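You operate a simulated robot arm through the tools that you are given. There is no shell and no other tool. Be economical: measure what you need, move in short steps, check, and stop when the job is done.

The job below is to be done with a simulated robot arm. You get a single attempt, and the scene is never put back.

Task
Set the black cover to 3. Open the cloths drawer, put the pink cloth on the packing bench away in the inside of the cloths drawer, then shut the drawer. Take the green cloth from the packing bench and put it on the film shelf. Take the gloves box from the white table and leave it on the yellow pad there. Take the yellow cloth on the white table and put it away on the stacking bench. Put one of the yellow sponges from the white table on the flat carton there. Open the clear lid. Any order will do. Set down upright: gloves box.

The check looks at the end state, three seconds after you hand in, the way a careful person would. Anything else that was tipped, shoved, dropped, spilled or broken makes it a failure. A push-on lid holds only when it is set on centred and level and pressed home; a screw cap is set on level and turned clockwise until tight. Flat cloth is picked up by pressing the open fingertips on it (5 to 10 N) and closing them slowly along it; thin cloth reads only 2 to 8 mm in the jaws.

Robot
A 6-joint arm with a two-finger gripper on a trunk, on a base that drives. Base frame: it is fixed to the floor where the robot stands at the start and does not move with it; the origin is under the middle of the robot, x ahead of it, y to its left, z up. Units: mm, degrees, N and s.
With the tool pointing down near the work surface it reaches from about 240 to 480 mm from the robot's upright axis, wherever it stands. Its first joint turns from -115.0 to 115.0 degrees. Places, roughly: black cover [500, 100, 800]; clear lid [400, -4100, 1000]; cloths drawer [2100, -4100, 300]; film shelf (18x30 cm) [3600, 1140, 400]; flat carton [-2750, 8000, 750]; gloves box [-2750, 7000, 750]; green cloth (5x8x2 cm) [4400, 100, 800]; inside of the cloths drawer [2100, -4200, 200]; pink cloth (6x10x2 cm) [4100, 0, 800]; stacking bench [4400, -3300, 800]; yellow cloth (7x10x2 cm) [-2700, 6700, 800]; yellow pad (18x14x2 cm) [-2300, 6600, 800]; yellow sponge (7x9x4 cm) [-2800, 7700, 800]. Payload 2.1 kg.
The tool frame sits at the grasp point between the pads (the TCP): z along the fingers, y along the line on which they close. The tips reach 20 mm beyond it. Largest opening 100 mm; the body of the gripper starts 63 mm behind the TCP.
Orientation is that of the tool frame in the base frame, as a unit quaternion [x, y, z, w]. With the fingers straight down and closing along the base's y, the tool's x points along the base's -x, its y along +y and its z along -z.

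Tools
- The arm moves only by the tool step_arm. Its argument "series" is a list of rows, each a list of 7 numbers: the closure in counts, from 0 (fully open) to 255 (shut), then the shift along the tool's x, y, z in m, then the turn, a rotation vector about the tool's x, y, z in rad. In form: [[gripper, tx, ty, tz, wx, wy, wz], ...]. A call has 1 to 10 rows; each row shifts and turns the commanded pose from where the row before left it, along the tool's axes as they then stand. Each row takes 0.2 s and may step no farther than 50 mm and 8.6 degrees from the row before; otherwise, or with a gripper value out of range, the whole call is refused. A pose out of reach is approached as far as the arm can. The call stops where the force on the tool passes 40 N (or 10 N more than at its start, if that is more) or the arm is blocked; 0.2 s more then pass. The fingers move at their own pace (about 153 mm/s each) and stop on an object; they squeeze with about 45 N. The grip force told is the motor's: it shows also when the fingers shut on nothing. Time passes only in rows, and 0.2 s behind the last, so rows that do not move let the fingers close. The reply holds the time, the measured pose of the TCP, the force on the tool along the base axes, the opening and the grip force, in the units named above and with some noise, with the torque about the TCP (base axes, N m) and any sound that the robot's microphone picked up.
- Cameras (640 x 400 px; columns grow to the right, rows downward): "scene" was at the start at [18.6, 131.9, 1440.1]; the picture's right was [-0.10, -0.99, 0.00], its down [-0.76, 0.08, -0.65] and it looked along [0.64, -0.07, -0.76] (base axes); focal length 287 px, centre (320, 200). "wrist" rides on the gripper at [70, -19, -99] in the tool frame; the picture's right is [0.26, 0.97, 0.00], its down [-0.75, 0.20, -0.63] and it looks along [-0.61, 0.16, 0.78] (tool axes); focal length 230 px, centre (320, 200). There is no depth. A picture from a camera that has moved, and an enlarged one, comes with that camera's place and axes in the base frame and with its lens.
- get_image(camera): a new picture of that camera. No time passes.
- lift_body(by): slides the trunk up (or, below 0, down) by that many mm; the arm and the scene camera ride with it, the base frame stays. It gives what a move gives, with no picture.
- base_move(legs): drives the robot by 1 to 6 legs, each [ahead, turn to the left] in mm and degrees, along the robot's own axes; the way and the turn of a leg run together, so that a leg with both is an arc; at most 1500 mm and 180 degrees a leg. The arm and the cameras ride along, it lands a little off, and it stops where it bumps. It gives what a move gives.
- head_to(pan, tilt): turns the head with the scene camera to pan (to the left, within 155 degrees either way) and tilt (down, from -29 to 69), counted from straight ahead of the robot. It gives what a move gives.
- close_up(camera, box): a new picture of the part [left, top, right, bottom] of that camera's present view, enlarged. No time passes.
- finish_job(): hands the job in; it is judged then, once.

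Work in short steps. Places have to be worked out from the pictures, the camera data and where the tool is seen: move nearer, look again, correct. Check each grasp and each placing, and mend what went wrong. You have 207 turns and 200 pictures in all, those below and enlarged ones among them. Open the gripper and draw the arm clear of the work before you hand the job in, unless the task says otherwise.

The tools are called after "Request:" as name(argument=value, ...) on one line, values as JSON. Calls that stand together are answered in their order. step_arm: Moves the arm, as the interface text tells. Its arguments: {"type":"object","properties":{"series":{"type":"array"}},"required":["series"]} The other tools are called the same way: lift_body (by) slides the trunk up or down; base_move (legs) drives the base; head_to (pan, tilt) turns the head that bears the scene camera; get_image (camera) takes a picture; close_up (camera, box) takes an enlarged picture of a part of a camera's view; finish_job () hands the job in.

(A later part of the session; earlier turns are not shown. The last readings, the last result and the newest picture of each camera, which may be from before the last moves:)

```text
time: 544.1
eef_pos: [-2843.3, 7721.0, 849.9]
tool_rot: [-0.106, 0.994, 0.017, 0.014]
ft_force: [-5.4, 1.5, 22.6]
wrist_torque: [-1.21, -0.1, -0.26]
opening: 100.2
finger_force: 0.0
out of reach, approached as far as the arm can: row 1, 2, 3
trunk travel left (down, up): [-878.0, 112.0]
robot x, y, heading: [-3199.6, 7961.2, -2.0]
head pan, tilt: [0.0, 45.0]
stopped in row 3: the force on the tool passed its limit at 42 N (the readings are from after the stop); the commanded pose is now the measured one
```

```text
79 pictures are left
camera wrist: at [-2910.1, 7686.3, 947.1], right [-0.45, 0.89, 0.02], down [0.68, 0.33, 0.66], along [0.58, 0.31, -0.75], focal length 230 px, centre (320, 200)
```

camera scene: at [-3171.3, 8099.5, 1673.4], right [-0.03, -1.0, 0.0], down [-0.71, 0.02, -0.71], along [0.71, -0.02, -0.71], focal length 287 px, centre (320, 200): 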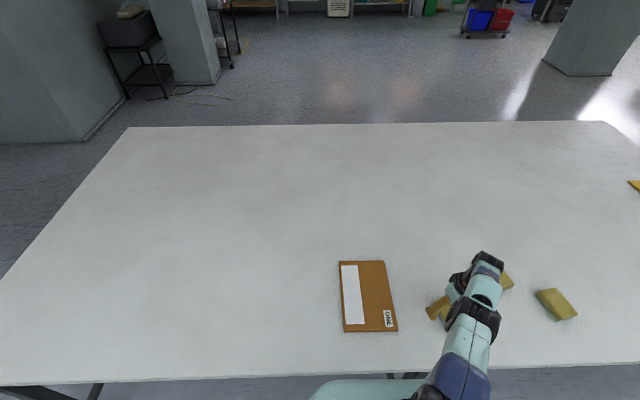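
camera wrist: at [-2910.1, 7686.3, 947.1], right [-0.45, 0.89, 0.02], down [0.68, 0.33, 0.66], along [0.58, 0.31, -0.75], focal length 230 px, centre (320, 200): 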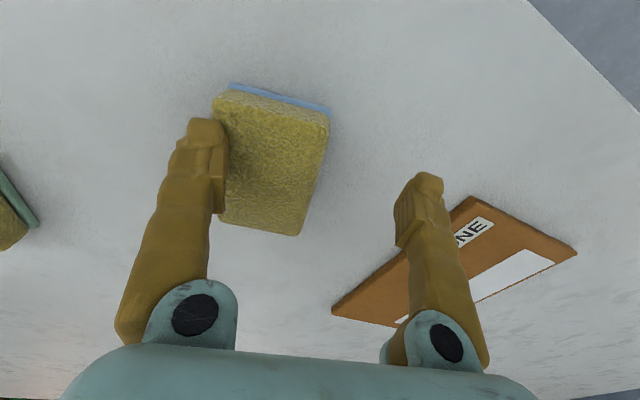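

Left finger touched the sponge (top ≈830), and the arm didn't follow sideways. Lift, trade trunk height for arm height, then shift again.

Request:
step_arm(series=[[0, 0, 0, -0.03, 0, 0, 0], [0, 0, 0, -0.04, 0, 0, 0], [0, 0, 0, -0.04, 0, 0, 0]])

Request:
lift_body(by=-90)

Request:
step_arm(series=[[0, -0.005, -0.027, 0, 0, 0, 0], [0, 0, 0, 0, 0, 0, 0]])

Request:
get_image(camera="wrist")

```text
time: 545.0
eef_pos: [-2821.5, 7698.2, 948.5]
tool_rot: [-0.106, 0.994, 0.021, 0.011]
ft_force: [0.0, -0.7, -0.4]
wrist_torque: [0.01, 0.02, -0.05]
opening: 100.4
finger_force: 0.0
out of reach, approached as far as the arm can: row 1, 2, 3
trunk travel left (down, up): [-878.0, 112.0]
robot x, y, heading: [-3200.4, 7960.1, -2.0]
head pan, tilt: [0.0, 45.0]
```

```text
time: 546.2
eef_pos: [-2821.2, 7698.4, 857.8]
tool_rot: [-0.105, 0.994, 0.02, 0.01]
ft_force: [0.3, 0.4, -0.7]
wrist_torque: [-0.01, 0.01, -0.02]
opening: 99.9
finger_force: 0.1
trunk travel left (down, up): [-788.0, 202.0]
robot x, y, heading: [-3198.4, 7959.0, -2.0]
head pan, tilt: [0.0, 45.0]
```

```text
time: 546.8
eef_pos: [-2826.9, 7686.1, 861.9]
tool_rot: [-0.105, 0.994, 0.02, 0.011]
ft_force: [-0.3, -0.1, 0.9]
wrist_torque: [0.01, -0.03, 0.0]
opening: 100.1
finger_force: 0.0
out of reach, approached as far as the arm can: row 1
trunk travel left (down, up): [-788.0, 202.0]
robot x, y, heading: [-3201.4, 7958.3, -2.2]
head pan, tilt: [0.0, 45.0]
```

```text
78 pictures are left
camera wrist: at [-2892.9, 7650.1, 958.4], right [-0.45, 0.89, 0.03], down [0.68, 0.33, 0.66], along [0.57, 0.32, -0.75], focal length 230 px, centre (320, 200)
```

wrist: 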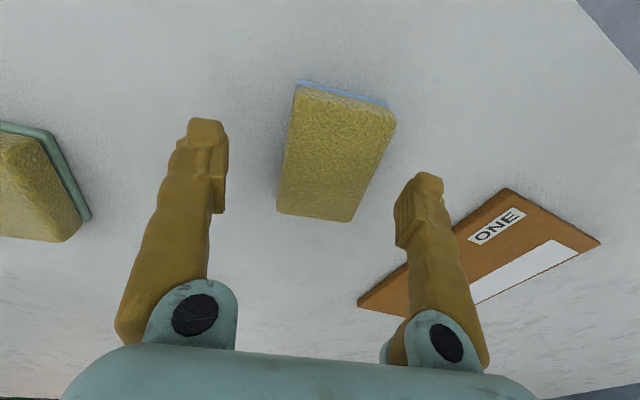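

Now the sponge is nicely between the fingers (10 mm to +y). Correct and descend.

Request:
step_arm(series=[[0, 0, 0.009, 0.015, 0, 0, 0], [0, 0, 0, 0.018, 0, 0, 0], [0, 0, 0, 0.012, 0, 0, 0]])

Request:
get_image(camera="wrist")

```text
time: 547.6
eef_pos: [-2829.9, 7697.7, 817.9]
tool_rot: [-0.105, 0.994, 0.02, 0.012]
ft_force: [0.2, -0.4, 1.6]
wrist_torque: [-0.12, -0.02, 0.06]
opening: 100.1
finger_force: 0.1
out of reach, approached as far as the arm can: row 3
trunk travel left (down, up): [-788.0, 202.0]
robot x, y, heading: [-3199.7, 7961.0, -1.9]
head pan, tilt: [0.0, 45.0]
```

```text
77 pictures are left
camera wrist: at [-2896.4, 7662.3, 914.9], right [-0.45, 0.89, 0.03], down [0.68, 0.33, 0.66], along [0.58, 0.32, -0.75], focal length 230 px, centre (320, 200)
```

wrist: 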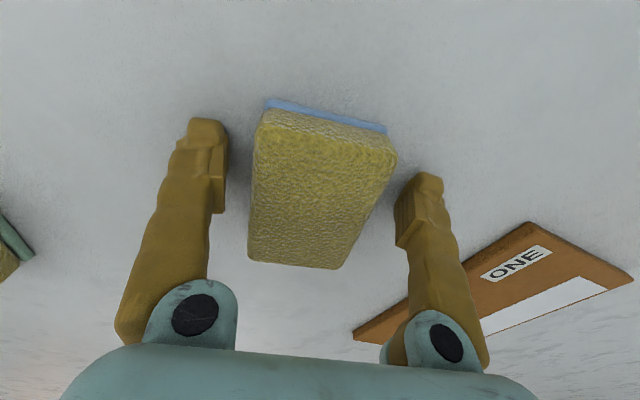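

Fingers straddle the sponge near the table surface. Close.

Request:
step_arm(series=[[40, 0, 0, 0, 0, 0, 0], [80, 0, 0, 0, 0, 0, 0], [110, 0, 0, 0, 0, 0, 0], [150, 0, 0, 0, 0, 0, 0], [200, 0, 0, 0, 0, 0, 0], [200, 0, 0, 0, 0, 0, 0]])

Request:
lift_body(by=80)

Request:
get_image(camera="wrist")

```text
time: 548.6
eef_pos: [-2828.3, 7696.0, 821.7]
tool_rot: [-0.105, 0.994, 0.014, 0.015]
ft_force: [-3.1, -3.5, 8.8]
wrist_torque: [-0.57, 0.05, -0.14]
opening: 60.2
finger_force: 45.1
trunk travel left (down, up): [-788.0, 202.0]
robot x, y, heading: [-3198.2, 7960.1, -2.1]
head pan, tilt: [0.0, 45.0]
stopped in row 4: the force on the tool passed its limit at 41 N (the readings are from after the stop); the commanded pose is now the measured one
```

```text
time: 549.7
eef_pos: [-2827.7, 7695.3, 899.4]
tool_rot: [-0.105, 0.994, 0.016, 0.014]
ft_force: [0.5, -0.4, 0.0]
wrist_torque: [-0.01, 0.02, 0.0]
opening: 60.0
finger_force: 45.2
trunk travel left (down, up): [-868.0, 122.0]
robot x, y, heading: [-3196.9, 7957.2, -2.2]
head pan, tilt: [0.0, 45.0]
```

```text
76 pictures are left
camera wrist: at [-2895.2, 7660.2, 996.6], right [-0.45, 0.89, 0.02], down [0.68, 0.33, 0.66], along [0.58, 0.31, -0.75], focal length 230 px, centre (320, 200)
```

wrist: 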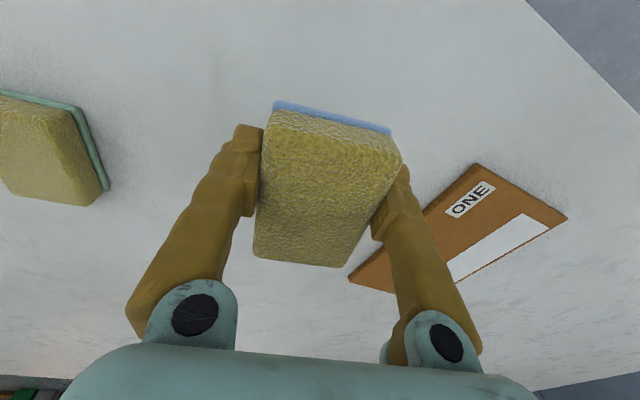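

Sponge held. Move over the carton centre (about (−2742, 7943)).

Request:
step_arm(series=[[200, -0.0226, 0.0374, 0, 0, 0, 0], [200, -0.0226, 0.0374, 0, 0, 0, 0], [200, -0.0226, 0.0374, 0, 0, 0, 0], [200, -0.0226, 0.0374, 0, 0, 0, 0], [200, -0.0226, 0.0374, 0, 0, 0, 0], [200, -0.0226, 0.0374, 0, 0, 0, 0]])

Request:
get_image(camera="wrist")

Request:
get_image(camera="scene")

```text
time: 551.1
eef_pos: [-2741.5, 7944.8, 911.4]
tool_rot: [-0.105, 0.994, 0.014, 0.014]
ft_force: [0.7, 0.2, -0.8]
wrist_torque: [-0.01, 0.04, 0.0]
opening: 59.9
finger_force: 44.9
trunk travel left (down, up): [-868.0, 122.0]
robot x, y, heading: [-3202.7, 7959.1, -1.9]
head pan, tilt: [0.0, 45.0]
```

```text
75 pictures are left
camera wrist: at [-2808.6, 7908.9, 1007.8], right [-0.45, 0.89, 0.02], down [0.68, 0.33, 0.66], along [0.58, 0.31, -0.75], focal length 230 px, centre (320, 200)
```

wrist: 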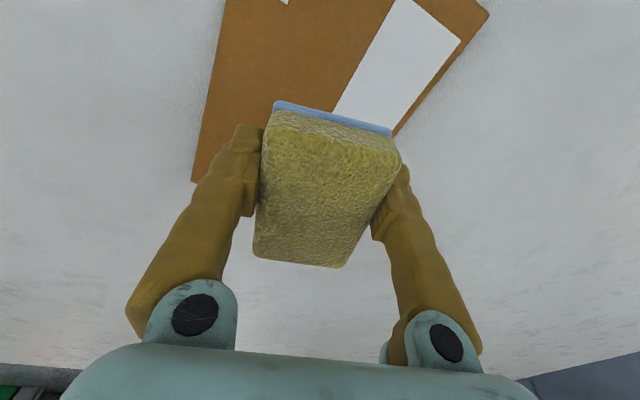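

```text
74 pictures are left
camera scene: at [-3170.1, 8101.4, 1663.2], right [-0.04, -1.0, 0.0], down [-0.71, 0.03, -0.71], along [0.71, -0.03, -0.71], focal length 287 px, centre (320, 200)
```

scene: 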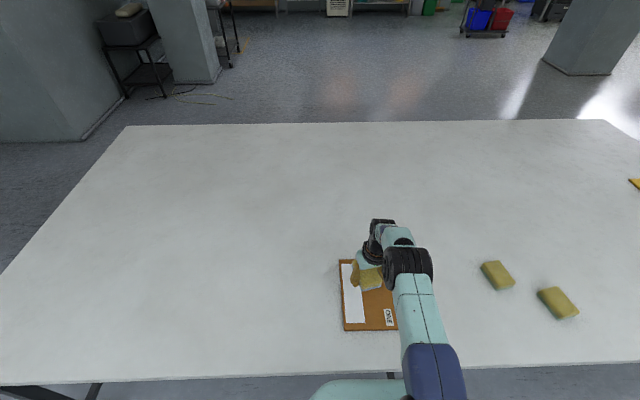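

The sponge is over the carton middle. Lower in steps until contact.

Request:
lift_body(by=-68)

Request:
lift_body(by=-8)

Request:
lift_body(by=-5)

```text
time: 552.2
eef_pos: [-2741.4, 7942.5, 843.8]
tool_rot: [-0.104, 0.994, 0.016, 0.013]
ft_force: [0.8, -0.3, 0.2]
wrist_torque: [-0.02, 0.02, -0.03]
opening: 60.0
finger_force: 44.6
trunk travel left (down, up): [-800.0, 190.0]
robot x, y, heading: [-3200.5, 7960.8, -2.2]
head pan, tilt: [0.0, 45.0]
```

```text
time: 552.8
eef_pos: [-2741.2, 7940.7, 836.3]
tool_rot: [-0.105, 0.994, 0.016, 0.014]
ft_force: [-0.4, -1.0, 0.4]
wrist_torque: [0.01, -0.01, 0.03]
opening: 60.1
finger_force: 45.0
trunk travel left (down, up): [-792.0, 198.0]
robot x, y, heading: [-3197.2, 7957.0, -2.0]
head pan, tilt: [0.0, 45.0]
```

```text
time: 553.3
eef_pos: [-2742.0, 7942.4, 832.0]
tool_rot: [-0.104, 0.994, 0.015, 0.016]
ft_force: [0.6, -0.8, 11.2]
wrist_torque: [-0.34, -0.16, 0.02]
opening: 60.0
finger_force: 44.8
trunk travel left (down, up): [-787.0, 203.0]
robot x, y, heading: [-3199.0, 7961.6, -1.9]
head pan, tilt: [0.0, 45.0]
```

Contact (11 N). Open, rise and check.

Request:
step_arm(series=[[100, 0, 0, 0, 0, 0, 0], [60, 0, 0, 0, 0, 0, 0], [20, 0, 0, 0, 0, 0, 0], [0, 0, 0, 0, 0, 0, 0]])

Request:
lift_body(by=130)

Request:
get_image(camera="wrist")

```text
time: 554.3
eef_pos: [-2741.9, 7941.9, 830.4]
tool_rot: [-0.105, 0.994, 0.016, 0.014]
ft_force: [-0.3, -0.1, -0.4]
wrist_torque: [0.01, -0.01, -0.01]
opening: 99.8
finger_force: 0.1
trunk travel left (down, up): [-787.0, 203.0]
robot x, y, heading: [-3198.6, 7959.9, -2.4]
head pan, tilt: [0.0, 45.0]
```

```text
time: 555.9
eef_pos: [-2741.3, 7943.0, 960.7]
tool_rot: [-0.105, 0.994, 0.016, 0.014]
ft_force: [0.0, -0.2, -0.2]
wrist_torque: [0.0, -0.01, 0.02]
opening: 99.8
finger_force: 0.0
trunk travel left (down, up): [-917.0, 73.0]
robot x, y, heading: [-3197.4, 7962.5, -1.9]
head pan, tilt: [0.0, 45.0]
```

```text
73 pictures are left
camera wrist: at [-2809.1, 7907.0, 1056.8], right [-0.45, 0.89, 0.02], down [0.68, 0.33, 0.66], along [0.58, 0.31, -0.75], focal length 230 px, centre (320, 200)
```

wrist: 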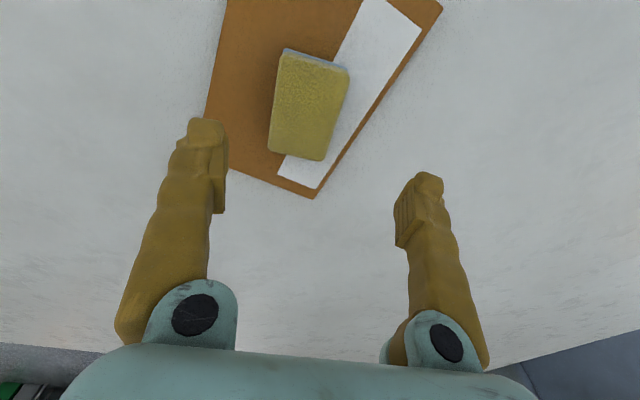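

Sponge rests on the carton. Back off 90 mm, move down to the gloves box and look.

Request:
base_move(legs=[[-90, 0], [0, -88], [1000, 0], [0, 90]])

Request:
get_image(camera="scene")

Request:
get_image(camera="wrist")

```text
time: 569.3
eef_pos: [-2865.6, 6939.9, 959.9]
tool_rot: [-0.088, 0.996, 0.015, 0.015]
ft_force: [-0.5, 0.8, 0.5]
wrist_torque: [0.02, -0.04, -0.01]
opening: 100.2
finger_force: 0.1
trunk travel left (down, up): [-917.0, 73.0]
robot x, y, heading: [-3322.9, 6973.0, -4.5]
head pan, tilt: [0.0, 45.0]
```

```text
72 pictures are left
camera scene: at [-3289.0, 7111.5, 1712.4], right [-0.07, -1.0, 0.0], down [-0.71, 0.05, -0.71], along [0.71, -0.05, -0.71], focal length 287 px, centre (320, 200)
```

scene: 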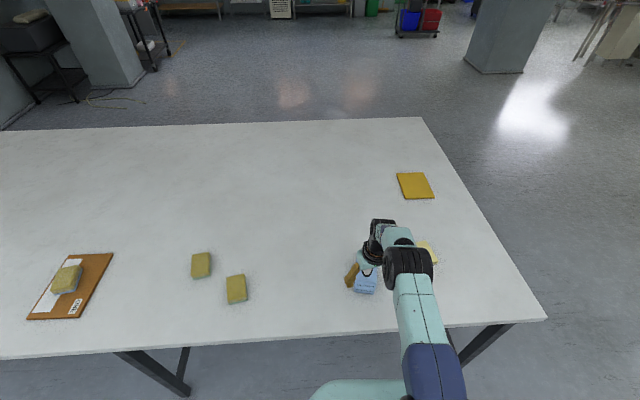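

```text
71 pictures are left
camera wrist: at [-2934.6, 6906.3, 1056.8], right [-0.42, 0.91, 0.02], down [0.69, 0.31, 0.66], along [0.59, 0.29, -0.75], focal length 230 px, centre (320, 200)
```

wrist: 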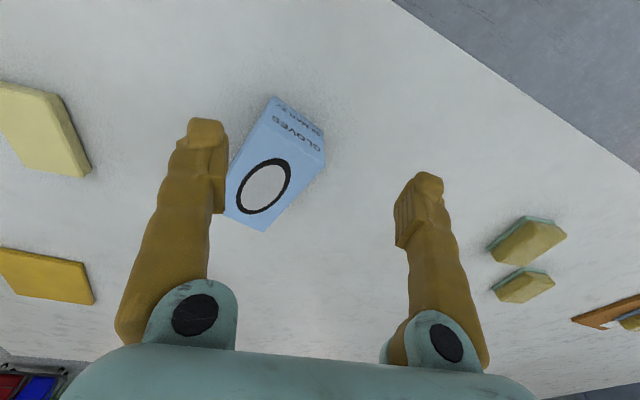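

Zoom on the gloves box to find its orientation and size.

Request:
close_up(camera="wrist", box=[190, 70, 360, 250])

```text
2.22 times, centred on (275, 160) of wrist
camera zoom: at [-2934.6, 6906.3, 1056.8], right [-0.42, 0.91, 0.02], down [0.69, 0.31, 0.66], along [0.59, 0.29, -0.75], focal length 511 px, centre (420, 289)
```

zoom: 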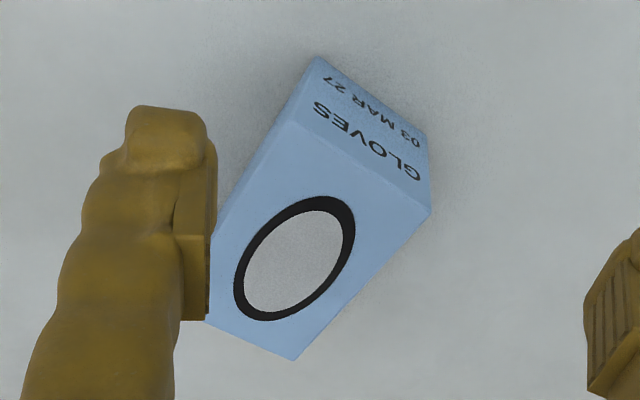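

Box is 69×120×80 mm, centre about (−2778, 6917), top z≈870, long axis at −13°. Align the tool's yaw and tilt it 25° outward (needed later at the pad), then recheck.

Request:
step_arm(series=[[0, 0, 0, 0, 0, 0, 0.134], [0, 0, 0, 0, 0, 0, 0.134], [0, 0, 0, 0, 0, 0, 0.134], [0, -0.01, 0, 0, 0, -0.145, 0], [0, -0.01, 0, 0, 0, -0.145, 0], [0, -0.01, 0, 0, 0, -0.145, 0]])

Request:
lift_body(by=-30)

Request:
get_image(camera="wrist")

```text
time: 570.7
eef_pos: [-2839.7, 6930.0, 965.6]
tool_rot: [0.116, 0.971, -0.01, 0.209]
ft_force: [0.4, 0.0, 1.0]
wrist_torque: [-0.01, -0.02, -0.01]
opening: 100.0
finger_force: 0.0
out of reach, approached as far as the arm can: row 6
trunk travel left (down, up): [-917.0, 73.0]
robot x, y, heading: [-3321.5, 6973.0, -4.2]
head pan, tilt: [0.0, 45.0]
```

```text
time: 571.4
eef_pos: [-2840.0, 6928.9, 935.6]
tool_rot: [0.116, 0.971, -0.01, 0.209]
ft_force: [-0.6, -0.2, -0.5]
wrist_torque: [-0.02, 0.01, 0.0]
opening: 100.1
finger_force: 0.0
trunk travel left (down, up): [-887.0, 103.0]
robot x, y, heading: [-3327.2, 6971.4, -4.1]
head pan, tilt: [0.0, 45.0]
```

```text
69 pictures are left
camera wrist: at [-2945.9, 6934.5, 996.6], right [-0.01, 1.0, -0.08], down [0.46, 0.07, 0.89], along [0.89, -0.03, -0.46], focal length 230 px, centre (320, 200)
```

wrist: 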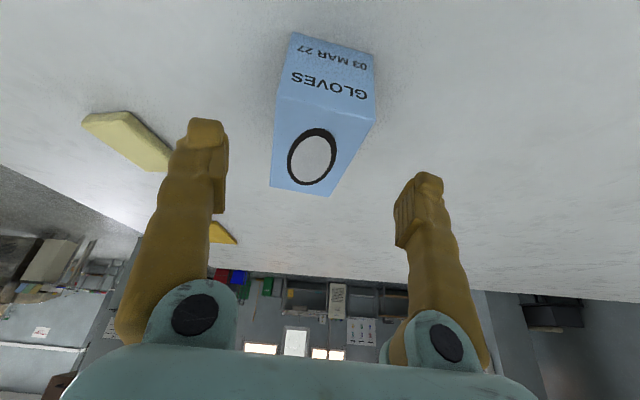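

Aligned. Centre again (−2778, 6918). Move above it at this height.

Request:
step_arm(series=[[0, -0.0287, 0.0018, 0.0129, 0, 0, 0], [0, -0.0287, 0.0018, 0.0129, 0, 0, 0]])

Request:
get_image(camera="wrist")

```text
time: 572.0
eef_pos: [-2777.1, 6918.5, 934.0]
tool_rot: [0.116, 0.971, -0.01, 0.207]
ft_force: [0.3, -0.1, -0.1]
wrist_torque: [0.03, 0.0, 0.01]
opening: 99.9
finger_force: 0.1
trunk travel left (down, up): [-887.0, 103.0]
robot x, y, heading: [-3320.8, 6977.1, -4.3]
head pan, tilt: [0.0, 45.0]
```

```text
68 pictures are left
camera wrist: at [-2883.3, 6924.4, 995.1], right [-0.01, 1.0, -0.08], down [0.46, 0.07, 0.88], along [0.89, -0.03, -0.46], focal length 230 px, centre (320, 200)
```

wrist: 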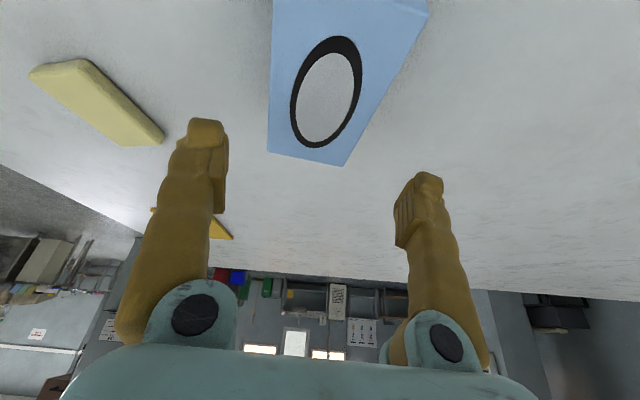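

Lower with the trunk in two steps, checking between.

Request:
lift_body(by=-60)

Request:
get_image(camera="wrist")

```text
time: 573.0
eef_pos: [-2777.0, 6918.6, 874.9]
tool_rot: [0.116, 0.971, -0.011, 0.208]
ft_force: [-0.1, -0.1, -1.0]
wrist_torque: [-0.02, 0.04, 0.0]
opening: 99.9
finger_force: 0.0
trunk travel left (down, up): [-827.0, 163.0]
robot x, y, heading: [-3318.1, 6974.6, -4.2]
head pan, tilt: [0.0, 45.0]
```

```text
67 pictures are left
camera wrist: at [-2883.7, 6924.4, 935.7], right [-0.01, 1.0, -0.08], down [0.46, 0.07, 0.89], along [0.89, -0.03, -0.46], focal length 230 px, centre (320, 200)
```

wrist: 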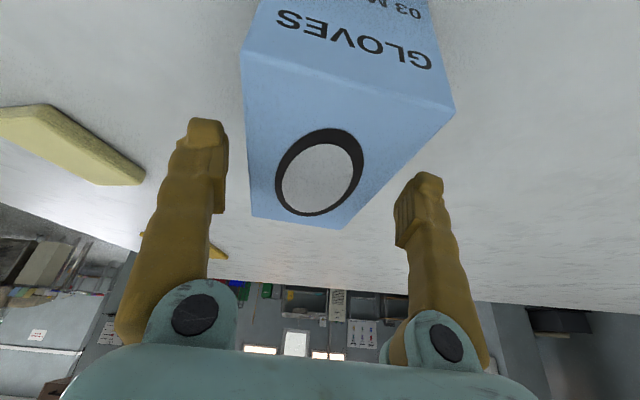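

Slightly off to the right; shift 3 mm and lower 37 mm to the grasp height.

Request:
step_arm(series=[[0, 0, 0.003, 0, 0, 0, 0]])

Request:
lift_body(by=-37)

Request:
get_image(camera="wrist")

```text
time: 573.4
eef_pos: [-2775.7, 6921.3, 873.5]
tool_rot: [0.117, 0.971, -0.011, 0.208]
ft_force: [0.3, 0.6, 0.2]
wrist_torque: [0.02, -0.01, -0.01]
opening: 100.2
finger_force: 0.1
trunk travel left (down, up): [-827.0, 163.0]
robot x, y, heading: [-3321.1, 6978.2, -4.2]
head pan, tilt: [0.0, 45.0]
```

```text
time: 574.2
eef_pos: [-2776.3, 6922.5, 837.7]
tool_rot: [0.116, 0.971, -0.01, 0.208]
ft_force: [-0.2, 0.2, 1.1]
wrist_torque: [-0.03, 0.04, 0.0]
opening: 99.8
finger_force: 0.0
trunk travel left (down, up): [-790.0, 200.0]
robot x, y, heading: [-3323.7, 6976.1, -4.2]
head pan, tilt: [0.0, 45.0]
```

```text
66 pictures are left
camera wrist: at [-2883.1, 6927.7, 898.8], right [-0.01, 1.0, -0.08], down [0.46, 0.07, 0.89], along [0.89, -0.03, -0.46], focal length 230 px, centre (320, 200)
```

wrist: 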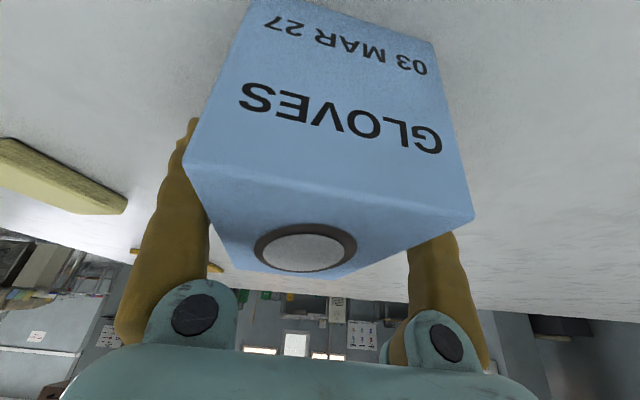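

Straddling well. Close on the box and lift a little.

Request:
step_arm(series=[[30, 0, 0, 0, 0, 0, 0], [60, 0, 0, 0, 0, 0, 0], [80, 0, 0, 0, 0, 0, 0], [110, 0, 0, 0, 0, 0, 0], [160, 0, 0, 0, 0, 0, 0], [160, 0, 0, 0, 0, 0, 0]])

Request:
lift_body(by=80)

Request:
get_image(camera="wrist")

```text
time: 575.6
eef_pos: [-2775.1, 6922.3, 837.6]
tool_rot: [0.116, 0.971, -0.01, 0.207]
ft_force: [-0.2, 0.5, 0.2]
wrist_torque: [0.04, -0.02, -0.08]
opening: 71.8
finger_force: 45.3
trunk travel left (down, up): [-790.0, 200.0]
robot x, y, heading: [-3323.2, 6974.4, -4.1]
head pan, tilt: [0.0, 45.0]
```

```text
time: 576.8
eef_pos: [-2775.7, 6922.5, 916.8]
tool_rot: [0.116, 0.971, -0.011, 0.208]
ft_force: [-0.2, 0.0, -1.4]
wrist_torque: [0.0, -0.01, -0.02]
opening: 71.9
finger_force: 45.7
trunk travel left (down, up): [-870.0, 120.0]
robot x, y, heading: [-3322.4, 6975.3, -4.2]
head pan, tilt: [0.0, 45.0]
```

```text
65 pictures are left
camera wrist: at [-2882.8, 6927.7, 978.6], right [-0.01, 1.0, -0.08], down [0.46, 0.07, 0.89], along [0.89, -0.03, -0.46], focal length 230 px, centre (320, 200)
```

wrist: 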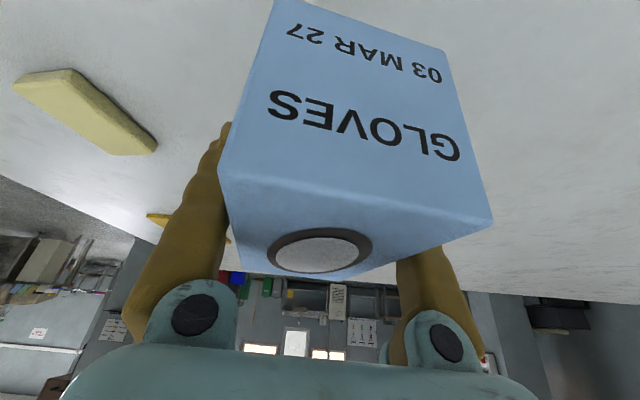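

Gloves box held firmly and level. Raise it and drive round to the south side, facing the yellow pad.

Request:
lift_body(by=80)

Request:
base_move(legs=[[-100, 0], [0, -86], [1150, 0], [0, 90], [1090, 0], [0, 90]])

Request:
get_image(camera="scene")

```text
time: 578.0
eef_pos: [-2776.2, 6922.2, 997.5]
tool_rot: [0.116, 0.971, -0.011, 0.208]
ft_force: [-0.7, -0.4, -0.6]
wrist_torque: [0.01, 0.01, -0.02]
opening: 71.7
finger_force: 44.6
trunk travel left (down, up): [-950.0, 40.0]
robot x, y, heading: [-3323.7, 6977.2, -4.5]
head pan, tilt: [0.0, 45.0]
```

```text
time: 601.1
eef_pos: [-2357.3, 6348.6, 996.9]
tool_rot: [-0.62, 0.756, 0.142, 0.152]
ft_force: [0.1, 0.3, -1.6]
wrist_torque: [-0.01, 0.0, 0.0]
opening: 71.7
finger_force: 45.6
trunk travel left (down, up): [-950.0, 40.0]
robot x, y, heading: [-2389.7, 5802.0, 88.0]
head pan, tilt: [0.0, 45.0]
```

```text
64 pictures are left
camera scene: at [-2523.7, 5828.2, 1745.4], right [1.0, -0.03, 0.0], down [-0.02, -0.71, -0.71], along [0.02, 0.71, -0.71], focal length 287 px, centre (320, 200)
```

scene: 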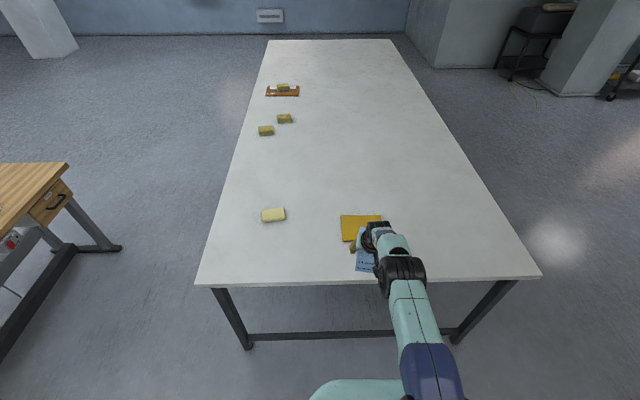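

Pad centre about (−2325, 6597). To square the box with the pad I use the base heading: reposition to (−2253, 6056) with heading 99°.

Request:
base_move(legs=[[0, -26.3], [288, 0], [0, 37.3]])

Request:
get_image(camera="scene")

Request:
get_image(camera="wrist")

```text
time: 606.1
eef_pos: [-2325.2, 6598.4, 996.8]
tool_rot: [-0.687, 0.696, 0.156, 0.138]
ft_force: [-0.4, 0.3, -1.1]
wrist_torque: [-0.02, 0.01, 0.01]
opening: 71.8
finger_force: 45.0
trunk travel left (down, up): [-950.0, 40.0]
robot x, y, heading: [-2253.1, 6053.8, 98.5]
head pan, tilt: [0.0, 45.0]
```

```text
63 pictures are left
camera scene: at [-2392.3, 6055.6, 1745.4], right [0.99, 0.15, 0.0], down [0.11, -0.7, -0.71], along [-0.11, 0.7, -0.71], focal length 287 px, centre (320, 200)
```

scene: 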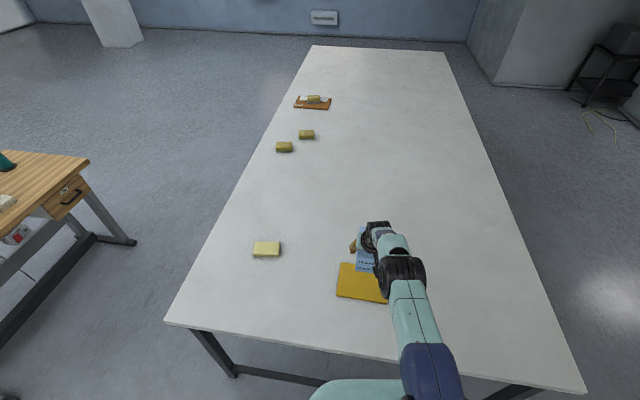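

```text
62 pictures are left
camera wrist: at [-2306.4, 6496.3, 1058.6], right [-0.97, -0.23, -0.08], down [-0.17, 0.43, 0.89], along [-0.17, 0.87, -0.46], focal length 230 px, centre (320, 200)
```

wrist: 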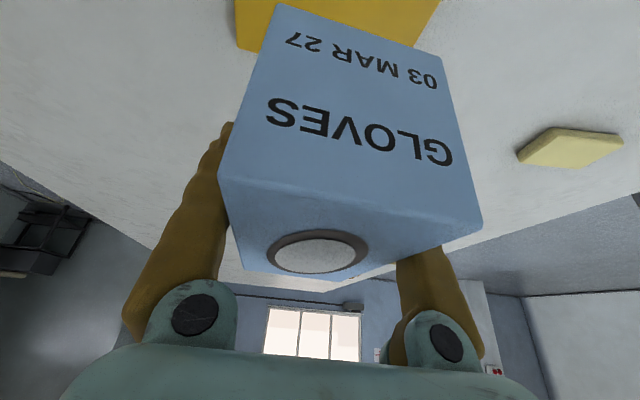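

Aligned within a degree; offset 9 mm in x. Correct and lower toward the pad.

Request:
step_arm(series=[[160, 0, -0.009, 0, 0, 0, 0]])

Request:
lift_body(by=-120)

Request:
lift_body(by=-10)

Request:
lift_body(by=-5)

```text
time: 606.5
eef_pos: [-2316.0, 6598.4, 997.0]
tool_rot: [-0.687, 0.696, 0.156, 0.139]
ft_force: [0.7, 0.1, -1.6]
wrist_torque: [-0.03, 0.02, -0.02]
opening: 71.6
finger_force: 45.3
trunk travel left (down, up): [-950.0, 40.0]
robot x, y, heading: [-2251.3, 6054.5, 99.0]
head pan, tilt: [0.0, 45.0]
```

```text
time: 608.0
eef_pos: [-2315.9, 6598.5, 877.0]
tool_rot: [-0.687, 0.696, 0.156, 0.139]
ft_force: [0.0, 0.5, -0.4]
wrist_torque: [-0.02, 0.01, -0.02]
opening: 72.0
finger_force: 45.3
trunk travel left (down, up): [-830.0, 160.0]
robot x, y, heading: [-2254.4, 6054.7, 98.8]
head pan, tilt: [0.0, 45.0]
```

```text
time: 608.6
eef_pos: [-2316.2, 6598.5, 867.3]
tool_rot: [-0.688, 0.695, 0.155, 0.138]
ft_force: [-0.3, -0.4, -0.4]
wrist_torque: [0.03, 0.01, -0.04]
opening: 71.8
finger_force: 44.7
trunk travel left (down, up): [-820.0, 170.0]
robot x, y, heading: [-2250.2, 6053.4, 98.9]
head pan, tilt: [0.0, 45.0]
```

```text
time: 609.2
eef_pos: [-2317.4, 6599.1, 861.8]
tool_rot: [-0.688, 0.696, 0.156, 0.138]
ft_force: [0.2, 0.0, -1.8]
wrist_torque: [-0.02, -0.01, 0.0]
opening: 71.7
finger_force: 45.1
trunk travel left (down, up): [-815.0, 175.0]
robot x, y, heading: [-2254.0, 6056.7, 98.9]
head pan, tilt: [0.0, 45.0]
```

Request:
lift_body(by=-4)

Request:
lift_body(by=-3)

Request:
close_up(camera="scene", box=[300, 220, 460, 330])

```text
time: 609.7
eef_pos: [-2317.3, 6599.2, 858.3]
tool_rot: [-0.688, 0.695, 0.155, 0.138]
ft_force: [-1.0, -0.2, -1.5]
wrist_torque: [-0.01, 0.01, 0.01]
opening: 71.6
finger_force: 45.4
trunk travel left (down, up): [-811.0, 179.0]
robot x, y, heading: [-2253.4, 6054.2, 98.6]
head pan, tilt: [0.0, 45.0]
```

```text
time: 610.2
eef_pos: [-2317.7, 6599.7, 856.4]
tool_rot: [-0.687, 0.696, 0.156, 0.139]
ft_force: [0.2, 0.0, -0.8]
wrist_torque: [-0.03, 0.0, 0.02]
opening: 71.9
finger_force: 44.8
trunk travel left (down, up): [-808.0, 182.0]
robot x, y, heading: [-2251.7, 6055.7, 98.5]
head pan, tilt: [0.0, 45.0]
```

```text
3.64 times, centred on (380, 275) of scene
camera zoom: at [-2392.6, 6055.5, 1603.4], right [0.99, 0.15, 0.0], down [0.11, -0.7, -0.71], along [-0.11, 0.7, -0.71], focal length 1044 px, centre (102, -73)
```

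zoom: 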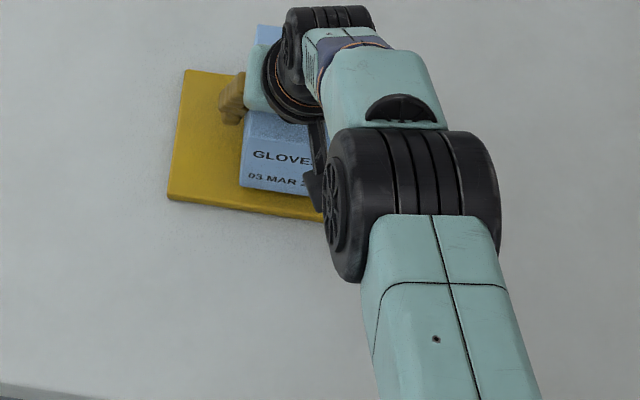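

Box is over the pad, not yet touching. Continue in small steps.

Request:
lift_body(by=-3)

Request:
lift_body(by=-3)

Request:
lift_body(by=-3)

```text
time: 610.7
eef_pos: [-2317.3, 6598.6, 852.0]
tool_rot: [-0.687, 0.696, 0.156, 0.138]
ft_force: [0.7, -0.5, -0.8]
wrist_torque: [0.01, 0.01, -0.02]
opening: 71.4
finger_force: 45.6
trunk travel left (down, up): [-805.0, 185.0]
robot x, y, heading: [-2251.9, 6056.2, 99.1]
head pan, tilt: [0.0, 45.0]
```

```text
time: 611.3
eef_pos: [-2315.8, 6599.1, 849.0]
tool_rot: [-0.688, 0.695, 0.156, 0.138]
ft_force: [-0.6, 0.8, -1.0]
wrist_torque: [0.02, 0.02, 0.0]
opening: 71.7
finger_force: 45.2
trunk travel left (down, up): [-802.0, 188.0]
robot x, y, heading: [-2253.3, 6058.0, 98.8]
head pan, tilt: [0.0, 45.0]
```

```text
time: 611.8
eef_pos: [-2316.6, 6598.7, 847.7]
tool_rot: [-0.687, 0.696, 0.157, 0.139]
ft_force: [0.0, 2.2, 13.7]
wrist_torque: [-0.63, -0.52, 0.07]
opening: 71.8
finger_force: 45.1
trunk travel left (down, up): [-799.0, 191.0]
robot x, y, heading: [-2252.8, 6056.7, 98.8]
head pan, tilt: [0.0, 45.0]
```

Contact at 848 (13.7 N). Release gently and rise straight up.

Request:
step_arm(series=[[65, 0, 0, 0, 0, 0, 0], [50, 0, 0, 0, 0, 0, 0], [20, 0, 0, 0, 0, 0, 0], [0, 0, 0, 0, 0, 0, 0], [0, 0, 0, 0, 0, 0, 0]])

Request:
lift_body(by=130)

Request:
get_image(camera="wrist")

```text
time: 613.0
eef_pos: [-2317.1, 6598.6, 845.5]
tool_rot: [-0.687, 0.696, 0.156, 0.139]
ft_force: [-0.3, -0.6, 0.1]
wrist_torque: [0.03, 0.01, -0.02]
opening: 99.9
finger_force: 0.1
trunk travel left (down, up): [-799.0, 191.0]
robot x, y, heading: [-2254.7, 6057.9, 98.6]
head pan, tilt: [0.0, 45.0]
```

```text
time: 614.6
eef_pos: [-2316.0, 6598.8, 974.6]
tool_rot: [-0.688, 0.695, 0.156, 0.137]
ft_force: [0.2, 0.0, 0.0]
wrist_torque: [0.01, -0.02, 0.03]
opening: 100.0
finger_force: 0.0
trunk travel left (down, up): [-929.0, 61.0]
robot x, y, heading: [-2249.8, 6051.2, 99.0]
head pan, tilt: [0.0, 45.0]
```

```text
60 pictures are left
camera wrist: at [-2297.7, 6495.7, 1037.5], right [-0.97, -0.23, -0.08], down [-0.17, 0.43, 0.89], along [-0.17, 0.87, -0.46], focal length 230 px, centre (320, 200)
```

wrist: 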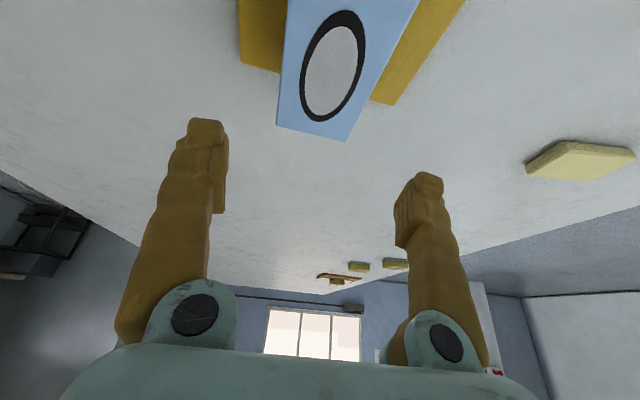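

Gloves box stands upright on the pad. Now the yellow cloth at about (−2706, 6680), best from the west side. Drive there.

Request:
base_move(legs=[[-60, 0], [0, 81], [1090, 0], [0, -90], [690, 0], [0, -90]])

Request:
get_image(camera="scene")

Request:
get_image(camera="wrist")

```text
time: 635.2
eef_pos: [-2732.1, 6672.7, 975.2]
tool_rot: [0.108, 0.972, -0.01, 0.207]
ft_force: [0.4, -0.2, 0.1]
wrist_torque: [-0.02, 0.0, -0.02]
opening: 100.1
finger_force: 0.1
trunk travel left (down, up): [-929.0, 61.0]
robot x, y, heading: [-3276.3, 6729.0, -3.1]
head pan, tilt: [0.0, 45.0]
```

```text
59 pictures are left
camera scene: at [-3245.8, 6861.3, 1724.4], right [-0.05, -1.0, 0.0], down [-0.71, 0.04, -0.71], along [0.71, -0.04, -0.71], focal length 287 px, centre (320, 200)
```

scene: 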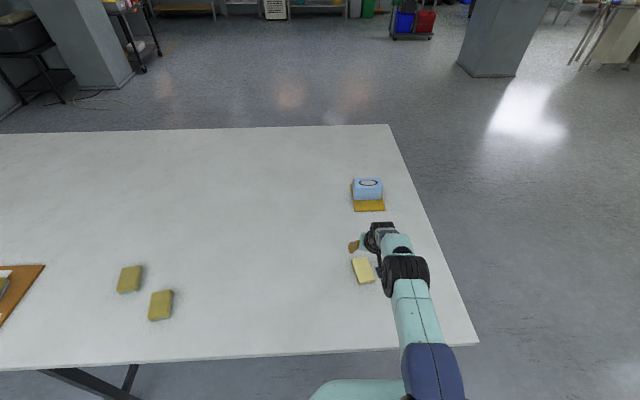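

```text
58 pictures are left
camera wrist: at [-2838.4, 6676.2, 1037.6], right [-0.02, 1.0, -0.08], down [0.46, 0.08, 0.89], along [0.89, -0.01, -0.46], focal length 230 px, centre (320, 200)
```

wrist: 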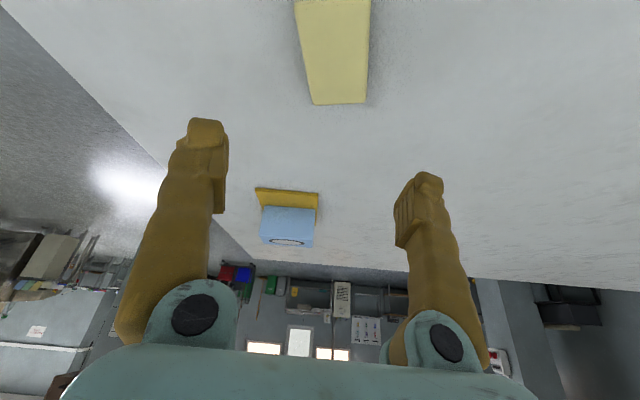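

Cloth centre about (−2699, 6678), its axis ~20° from the tool's. Drive 40 mm in and yaw the tool about the vertical by 20°.

Request:
base_move(legs=[[40, 0]])

Request:
step_arm(series=[[0, 0, 0, 0, -0.0472, 0.003, -0.1064], [0, 0, 0, 0, -0.0472, 0.003, -0.1064], [0, 0, 0, 0, -0.0472, 0.003, -0.1064]])

Request:
lift_body(by=-70)

Request:
get_image(camera="wrist")

```text
time: 636.1
eef_pos: [-2694.9, 6671.5, 978.3]
tool_rot: [0.108, 0.972, -0.009, 0.21]
ft_force: [0.1, 0.3, 0.0]
wrist_torque: [0.01, -0.05, -0.02]
opening: 100.1
finger_force: 0.1
trunk travel left (down, up): [-929.0, 61.0]
robot x, y, heading: [-3234.5, 6721.7, -3.3]
head pan, tilt: [0.0, 45.0]
```

```text
time: 636.9
eef_pos: [-2694.1, 6670.5, 979.3]
tool_rot: [-0.065, 0.975, 0.027, 0.21]
ft_force: [-0.2, -0.2, -0.2]
wrist_torque: [0.0, 0.04, 0.02]
opening: 99.7
finger_force: 0.0
trunk travel left (down, up): [-929.0, 61.0]
robot x, y, heading: [-3238.0, 6723.1, -3.0]
head pan, tilt: [0.0, 45.0]
```

```text
time: 638.0
eef_pos: [-2694.1, 6670.4, 908.6]
tool_rot: [-0.064, 0.975, 0.027, 0.209]
ft_force: [-0.1, 0.2, -0.4]
wrist_torque: [0.04, 0.02, 0.01]
opening: 99.8
finger_force: 0.2
trunk travel left (down, up): [-859.0, 131.0]
robot x, y, heading: [-3238.0, 6719.5, -2.8]
head pan, tilt: [0.0, 45.0]
```

```text
57 pictures are left
camera wrist: at [-2795.2, 6637.5, 969.6], right [-0.36, 0.93, -0.08], down [0.4, 0.23, 0.89], along [0.84, 0.29, -0.45], focal length 230 px, centre (320, 200)
```

wrist: 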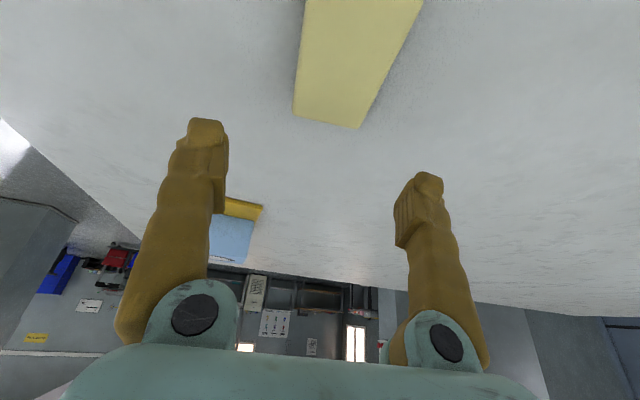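

Aligned now; shift 11 mm in +y and lower most of the way.

Request:
step_arm(series=[[0, 0.003, 0.011, 0, 0, 0, 0]])

Request:
lift_body(by=-72)

Request:
get_image(camera="wrist")

```text
time: 638.4
eef_pos: [-2697.9, 6681.9, 908.3]
tool_rot: [-0.064, 0.975, 0.027, 0.21]
ft_force: [0.7, -0.2, -0.3]
wrist_torque: [0.01, -0.02, 0.0]
opening: 99.9
finger_force: 0.1
trunk travel left (down, up): [-859.0, 131.0]
robot x, y, heading: [-3236.9, 6717.7, -3.0]
head pan, tilt: [0.0, 45.0]
```

```text
time: 639.5
eef_pos: [-2698.6, 6681.4, 835.0]
tool_rot: [-0.063, 0.975, 0.027, 0.209]
ft_force: [-0.1, -1.0, 0.7]
wrist_torque: [0.0, 0.01, 0.0]
opening: 99.9
finger_force: 0.0
trunk travel left (down, up): [-787.0, 203.0]
robot x, y, heading: [-3238.2, 6720.2, -3.0]
head pan, tilt: [0.0, 45.0]
```

```text
56 pictures are left
camera wrist: at [-2799.6, 6647.9, 896.7], right [-0.36, 0.93, -0.08], down [0.4, 0.23, 0.89], along [0.84, 0.29, -0.45], focal length 230 px, centre (320, 200)
```

wrist: 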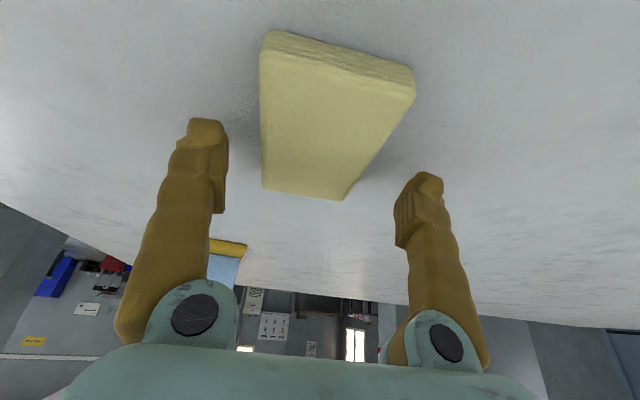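

Well centred. Lower to just above the table and close gradually.

Request:
lift_body(by=-18)

Request:
step_arm(series=[[30, 0, 0, 0, 0, 0, 0], [50, 0, 0, 0, 0, 0, 0], [70, 0, 0, 0, 0, 0, 0], [90, 0, 0, 0, 0, 0, 0], [120, 0, 0, 0, 0, 0, 0], [180, 0, 0, 0, 0, 0, 0], [255, 0, 0, 0, 0, 0, 0], [255, 0, 0, 0, 0, 0, 0]])

Request:
lift_body(by=110)

Request:
get_image(camera="wrist")

```text
time: 640.1
eef_pos: [-2698.7, 6681.4, 820.3]
tool_rot: [-0.064, 0.975, 0.027, 0.213]
ft_force: [1.7, 0.5, 12.2]
wrist_torque: [-0.67, -0.11, 0.1]
opening: 100.0
finger_force: 0.1
trunk travel left (down, up): [-769.0, 221.0]
robot x, y, heading: [-3238.4, 6717.2, -2.9]
head pan, tilt: [0.0, 45.0]
```

```text
time: 641.2
eef_pos: [-2697.1, 6677.9, 822.5]
tool_rot: [-0.063, 0.974, 0.024, 0.218]
ft_force: [-5.5, -9.8, 16.6]
wrist_torque: [-0.83, 0.06, -0.25]
opening: 61.4
finger_force: 6.2
trunk travel left (down, up): [-769.0, 221.0]
robot x, y, heading: [-3234.1, 6719.4, -3.4]
head pan, tilt: [0.0, 45.0]
stopped in row 5: the force on the tool passed its limit at 49 N (the readings are from after the stop); the commanded pose is now the measured one
```

```text
time: 642.7
eef_pos: [-2697.0, 6679.6, 929.6]
tool_rot: [-0.064, 0.975, 0.025, 0.213]
ft_force: [0.6, -0.1, -0.4]
wrist_torque: [-0.03, 0.0, 0.03]
opening: 59.3
finger_force: 45.1
trunk travel left (down, up): [-879.0, 111.0]
robot x, y, heading: [-3238.7, 6721.1, -3.2]
head pan, tilt: [0.0, 45.0]
```

```text
55 pictures are left
camera wrist: at [-2797.7, 6646.5, 989.7], right [-0.36, 0.93, -0.09], down [0.39, 0.24, 0.89], along [0.85, 0.29, -0.45], focal length 230 px, centre (320, 200)
```

wrist: 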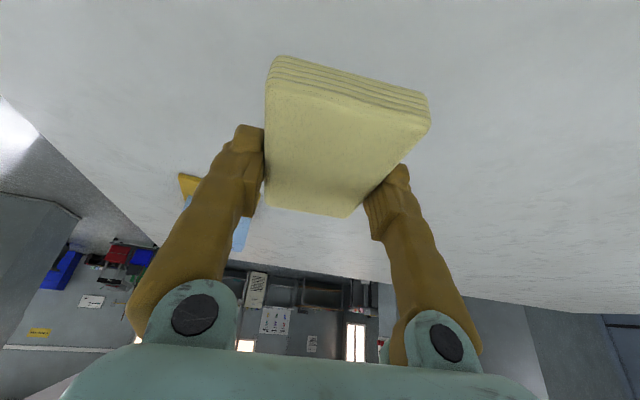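

Yellow cloth is held (59 mm, 45 N). Back away and check the table as I leave.

Request:
lift_body(by=60)

Request:
base_move(legs=[[-170, 0], [0, -87], [1220, 0]])

Request:
head_to(pan=130, tilt=30)

Request:
get_image(camera="scene")

```text
time: 643.7
eef_pos: [-2695.2, 6679.3, 990.2]
tool_rot: [-0.064, 0.975, 0.025, 0.213]
ft_force: [0.0, -0.4, 0.3]
wrist_torque: [-0.02, 0.02, 0.05]
opening: 59.2
finger_force: 45.4
trunk travel left (down, up): [-939.0, 51.0]
robot x, y, heading: [-3235.1, 6721.2, -3.2]
head pan, tilt: [0.0, 45.0]
```

```text
time: 654.6
eef_pos: [-3474.2, 4981.6, 990.3]
tool_rot: [0.638, 0.739, -0.133, 0.169]
ft_force: [-0.3, -0.3, 0.0]
wrist_torque: [0.0, 0.0, -0.01]
opening: 59.1
finger_force: 45.1
trunk travel left (down, up): [-939.0, 51.0]
robot x, y, heading: [-3444.2, 5520.2, -92.2]
head pan, tilt: [0.0, 45.0]
```

```text
time: 656.7
eef_pos: [-3474.9, 4980.3, 989.2]
tool_rot: [0.639, 0.739, -0.133, 0.168]
ft_force: [-0.1, -0.9, 0.6]
wrist_torque: [0.0, -0.04, 0.02]
opening: 59.4
finger_force: 45.1
trunk travel left (down, up): [-939.0, 51.0]
robot x, y, heading: [-3441.3, 5521.9, -92.4]
head pan, tilt: [130.0, 30.0]
```

```text
54 pictures are left
camera scene: at [-3226.5, 5631.4, 1757.0], right [0.61, -0.79, 0.0], down [-0.4, -0.31, -0.87], along [0.69, 0.53, -0.5], focal length 287 px, centre (320, 200)
```

scene: 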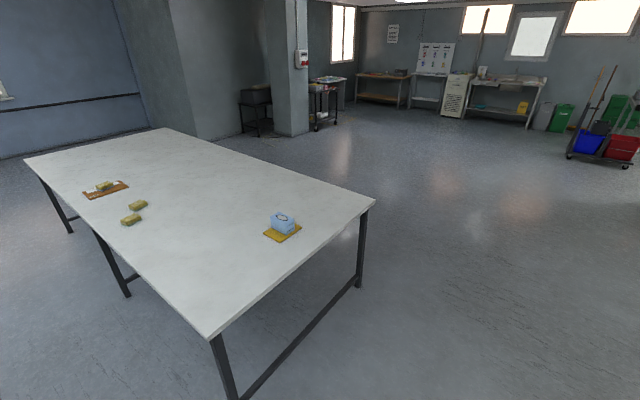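

All in order on the white table. Drive back toward the stacking bench.

Request:
base_move(legs=[[0, 51.5], [1450, 0], [1450, 0], [830, 0], [0, 41]])

Request:
base_move(legs=[[1450, 0], [1450, 0], [0, -88]])

```text
time: 662.0
eef_pos: [-2755.7, 4917.1, 989.7]
tool_rot: [0.253, 0.945, -0.038, 0.204]
ft_force: [-4.0, 11.7, 6.7]
wrist_torque: [-0.29, -0.15, 0.08]
opening: 59.5
finger_force: 44.4
trunk travel left (down, up): [-939.0, 51.0]
robot x, y, heading: [-3153.9, 5273.1, -41.0]
head pan, tilt: [130.0, 30.0]
stopped in leg 2: the force on the tool passed its limit at 61 N (the readings are from after the stop); the commanded pose is now the measured one
```

```text
time: 663.0
eef_pos: [-2745.2, 4916.1, 980.3]
tool_rot: [0.252, 0.948, -0.029, 0.19]
ft_force: [-0.5, 17.1, 6.8]
wrist_torque: [-0.33, -0.22, 0.42]
opening: 59.6
finger_force: 45.0
trunk travel left (down, up): [-939.0, 51.0]
robot x, y, heading: [-3138.5, 5260.6, -40.8]
head pan, tilt: [130.0, 30.0]
stopped in leg 1: the force on the tool passed its limit at 44 N (the readings are from after the stop); the commanded pose is now the measured one
```

The arm bumped into something. Back off a little and look.

Request:
base_move(legs=[[-120, 0]])

Request:
head_to(pan=0, tilt=30)

Request:
get_image(camera="scene")

Request:
get_image(camera="wrist")

```text
time: 664.3
eef_pos: [-2826.5, 4977.3, 970.5]
tool_rot: [0.257, 0.949, -0.025, 0.182]
ft_force: [0.9, -1.2, -0.6]
wrist_torque: [0.06, -0.01, -0.01]
opening: 59.2
finger_force: 45.3
trunk travel left (down, up): [-939.0, 51.0]
robot x, y, heading: [-3228.8, 5337.9, -41.1]
head pan, tilt: [130.0, 30.0]
```

```text
time: 666.4
eef_pos: [-2834.1, 4984.3, 975.9]
tool_rot: [0.256, 0.948, -0.027, 0.187]
ft_force: [0.0, 1.2, -0.3]
wrist_torque: [-0.01, 0.0, 0.01]
opening: 59.4
finger_force: 44.9
trunk travel left (down, up): [-939.0, 51.0]
robot x, y, heading: [-3228.5, 5338.3, -40.9]
head pan, tilt: [0.0, 30.0]
```

```text
53 pictures are left
camera scene: at [-3110.7, 5422.5, 1757.0], right [-0.65, -0.76, 0.0], down [-0.38, 0.33, -0.87], along [0.65, -0.57, -0.5], focal length 287 px, centre (320, 200)
```

scene: 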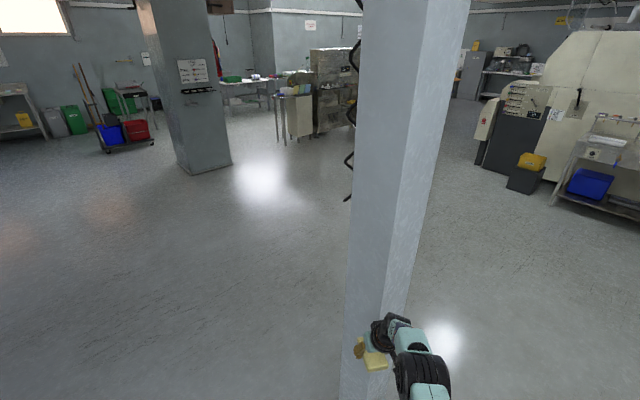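

```text
52 pictures are left
camera wrist: at [-2932.8, 5016.0, 1041.7], right [0.27, 0.96, -0.05], down [0.49, -0.09, 0.87], along [0.83, -0.26, -0.49], focal length 230 px, centre (320, 200)
```

wrist: 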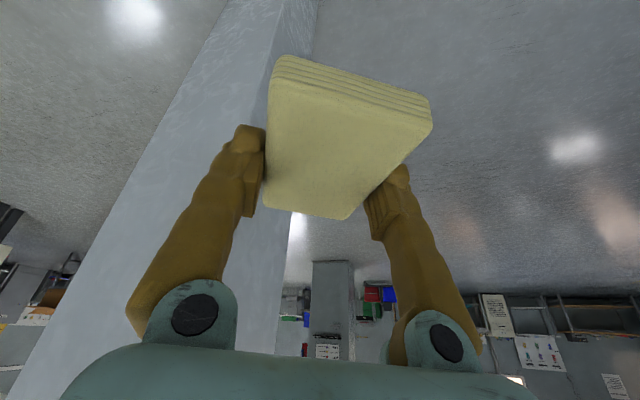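

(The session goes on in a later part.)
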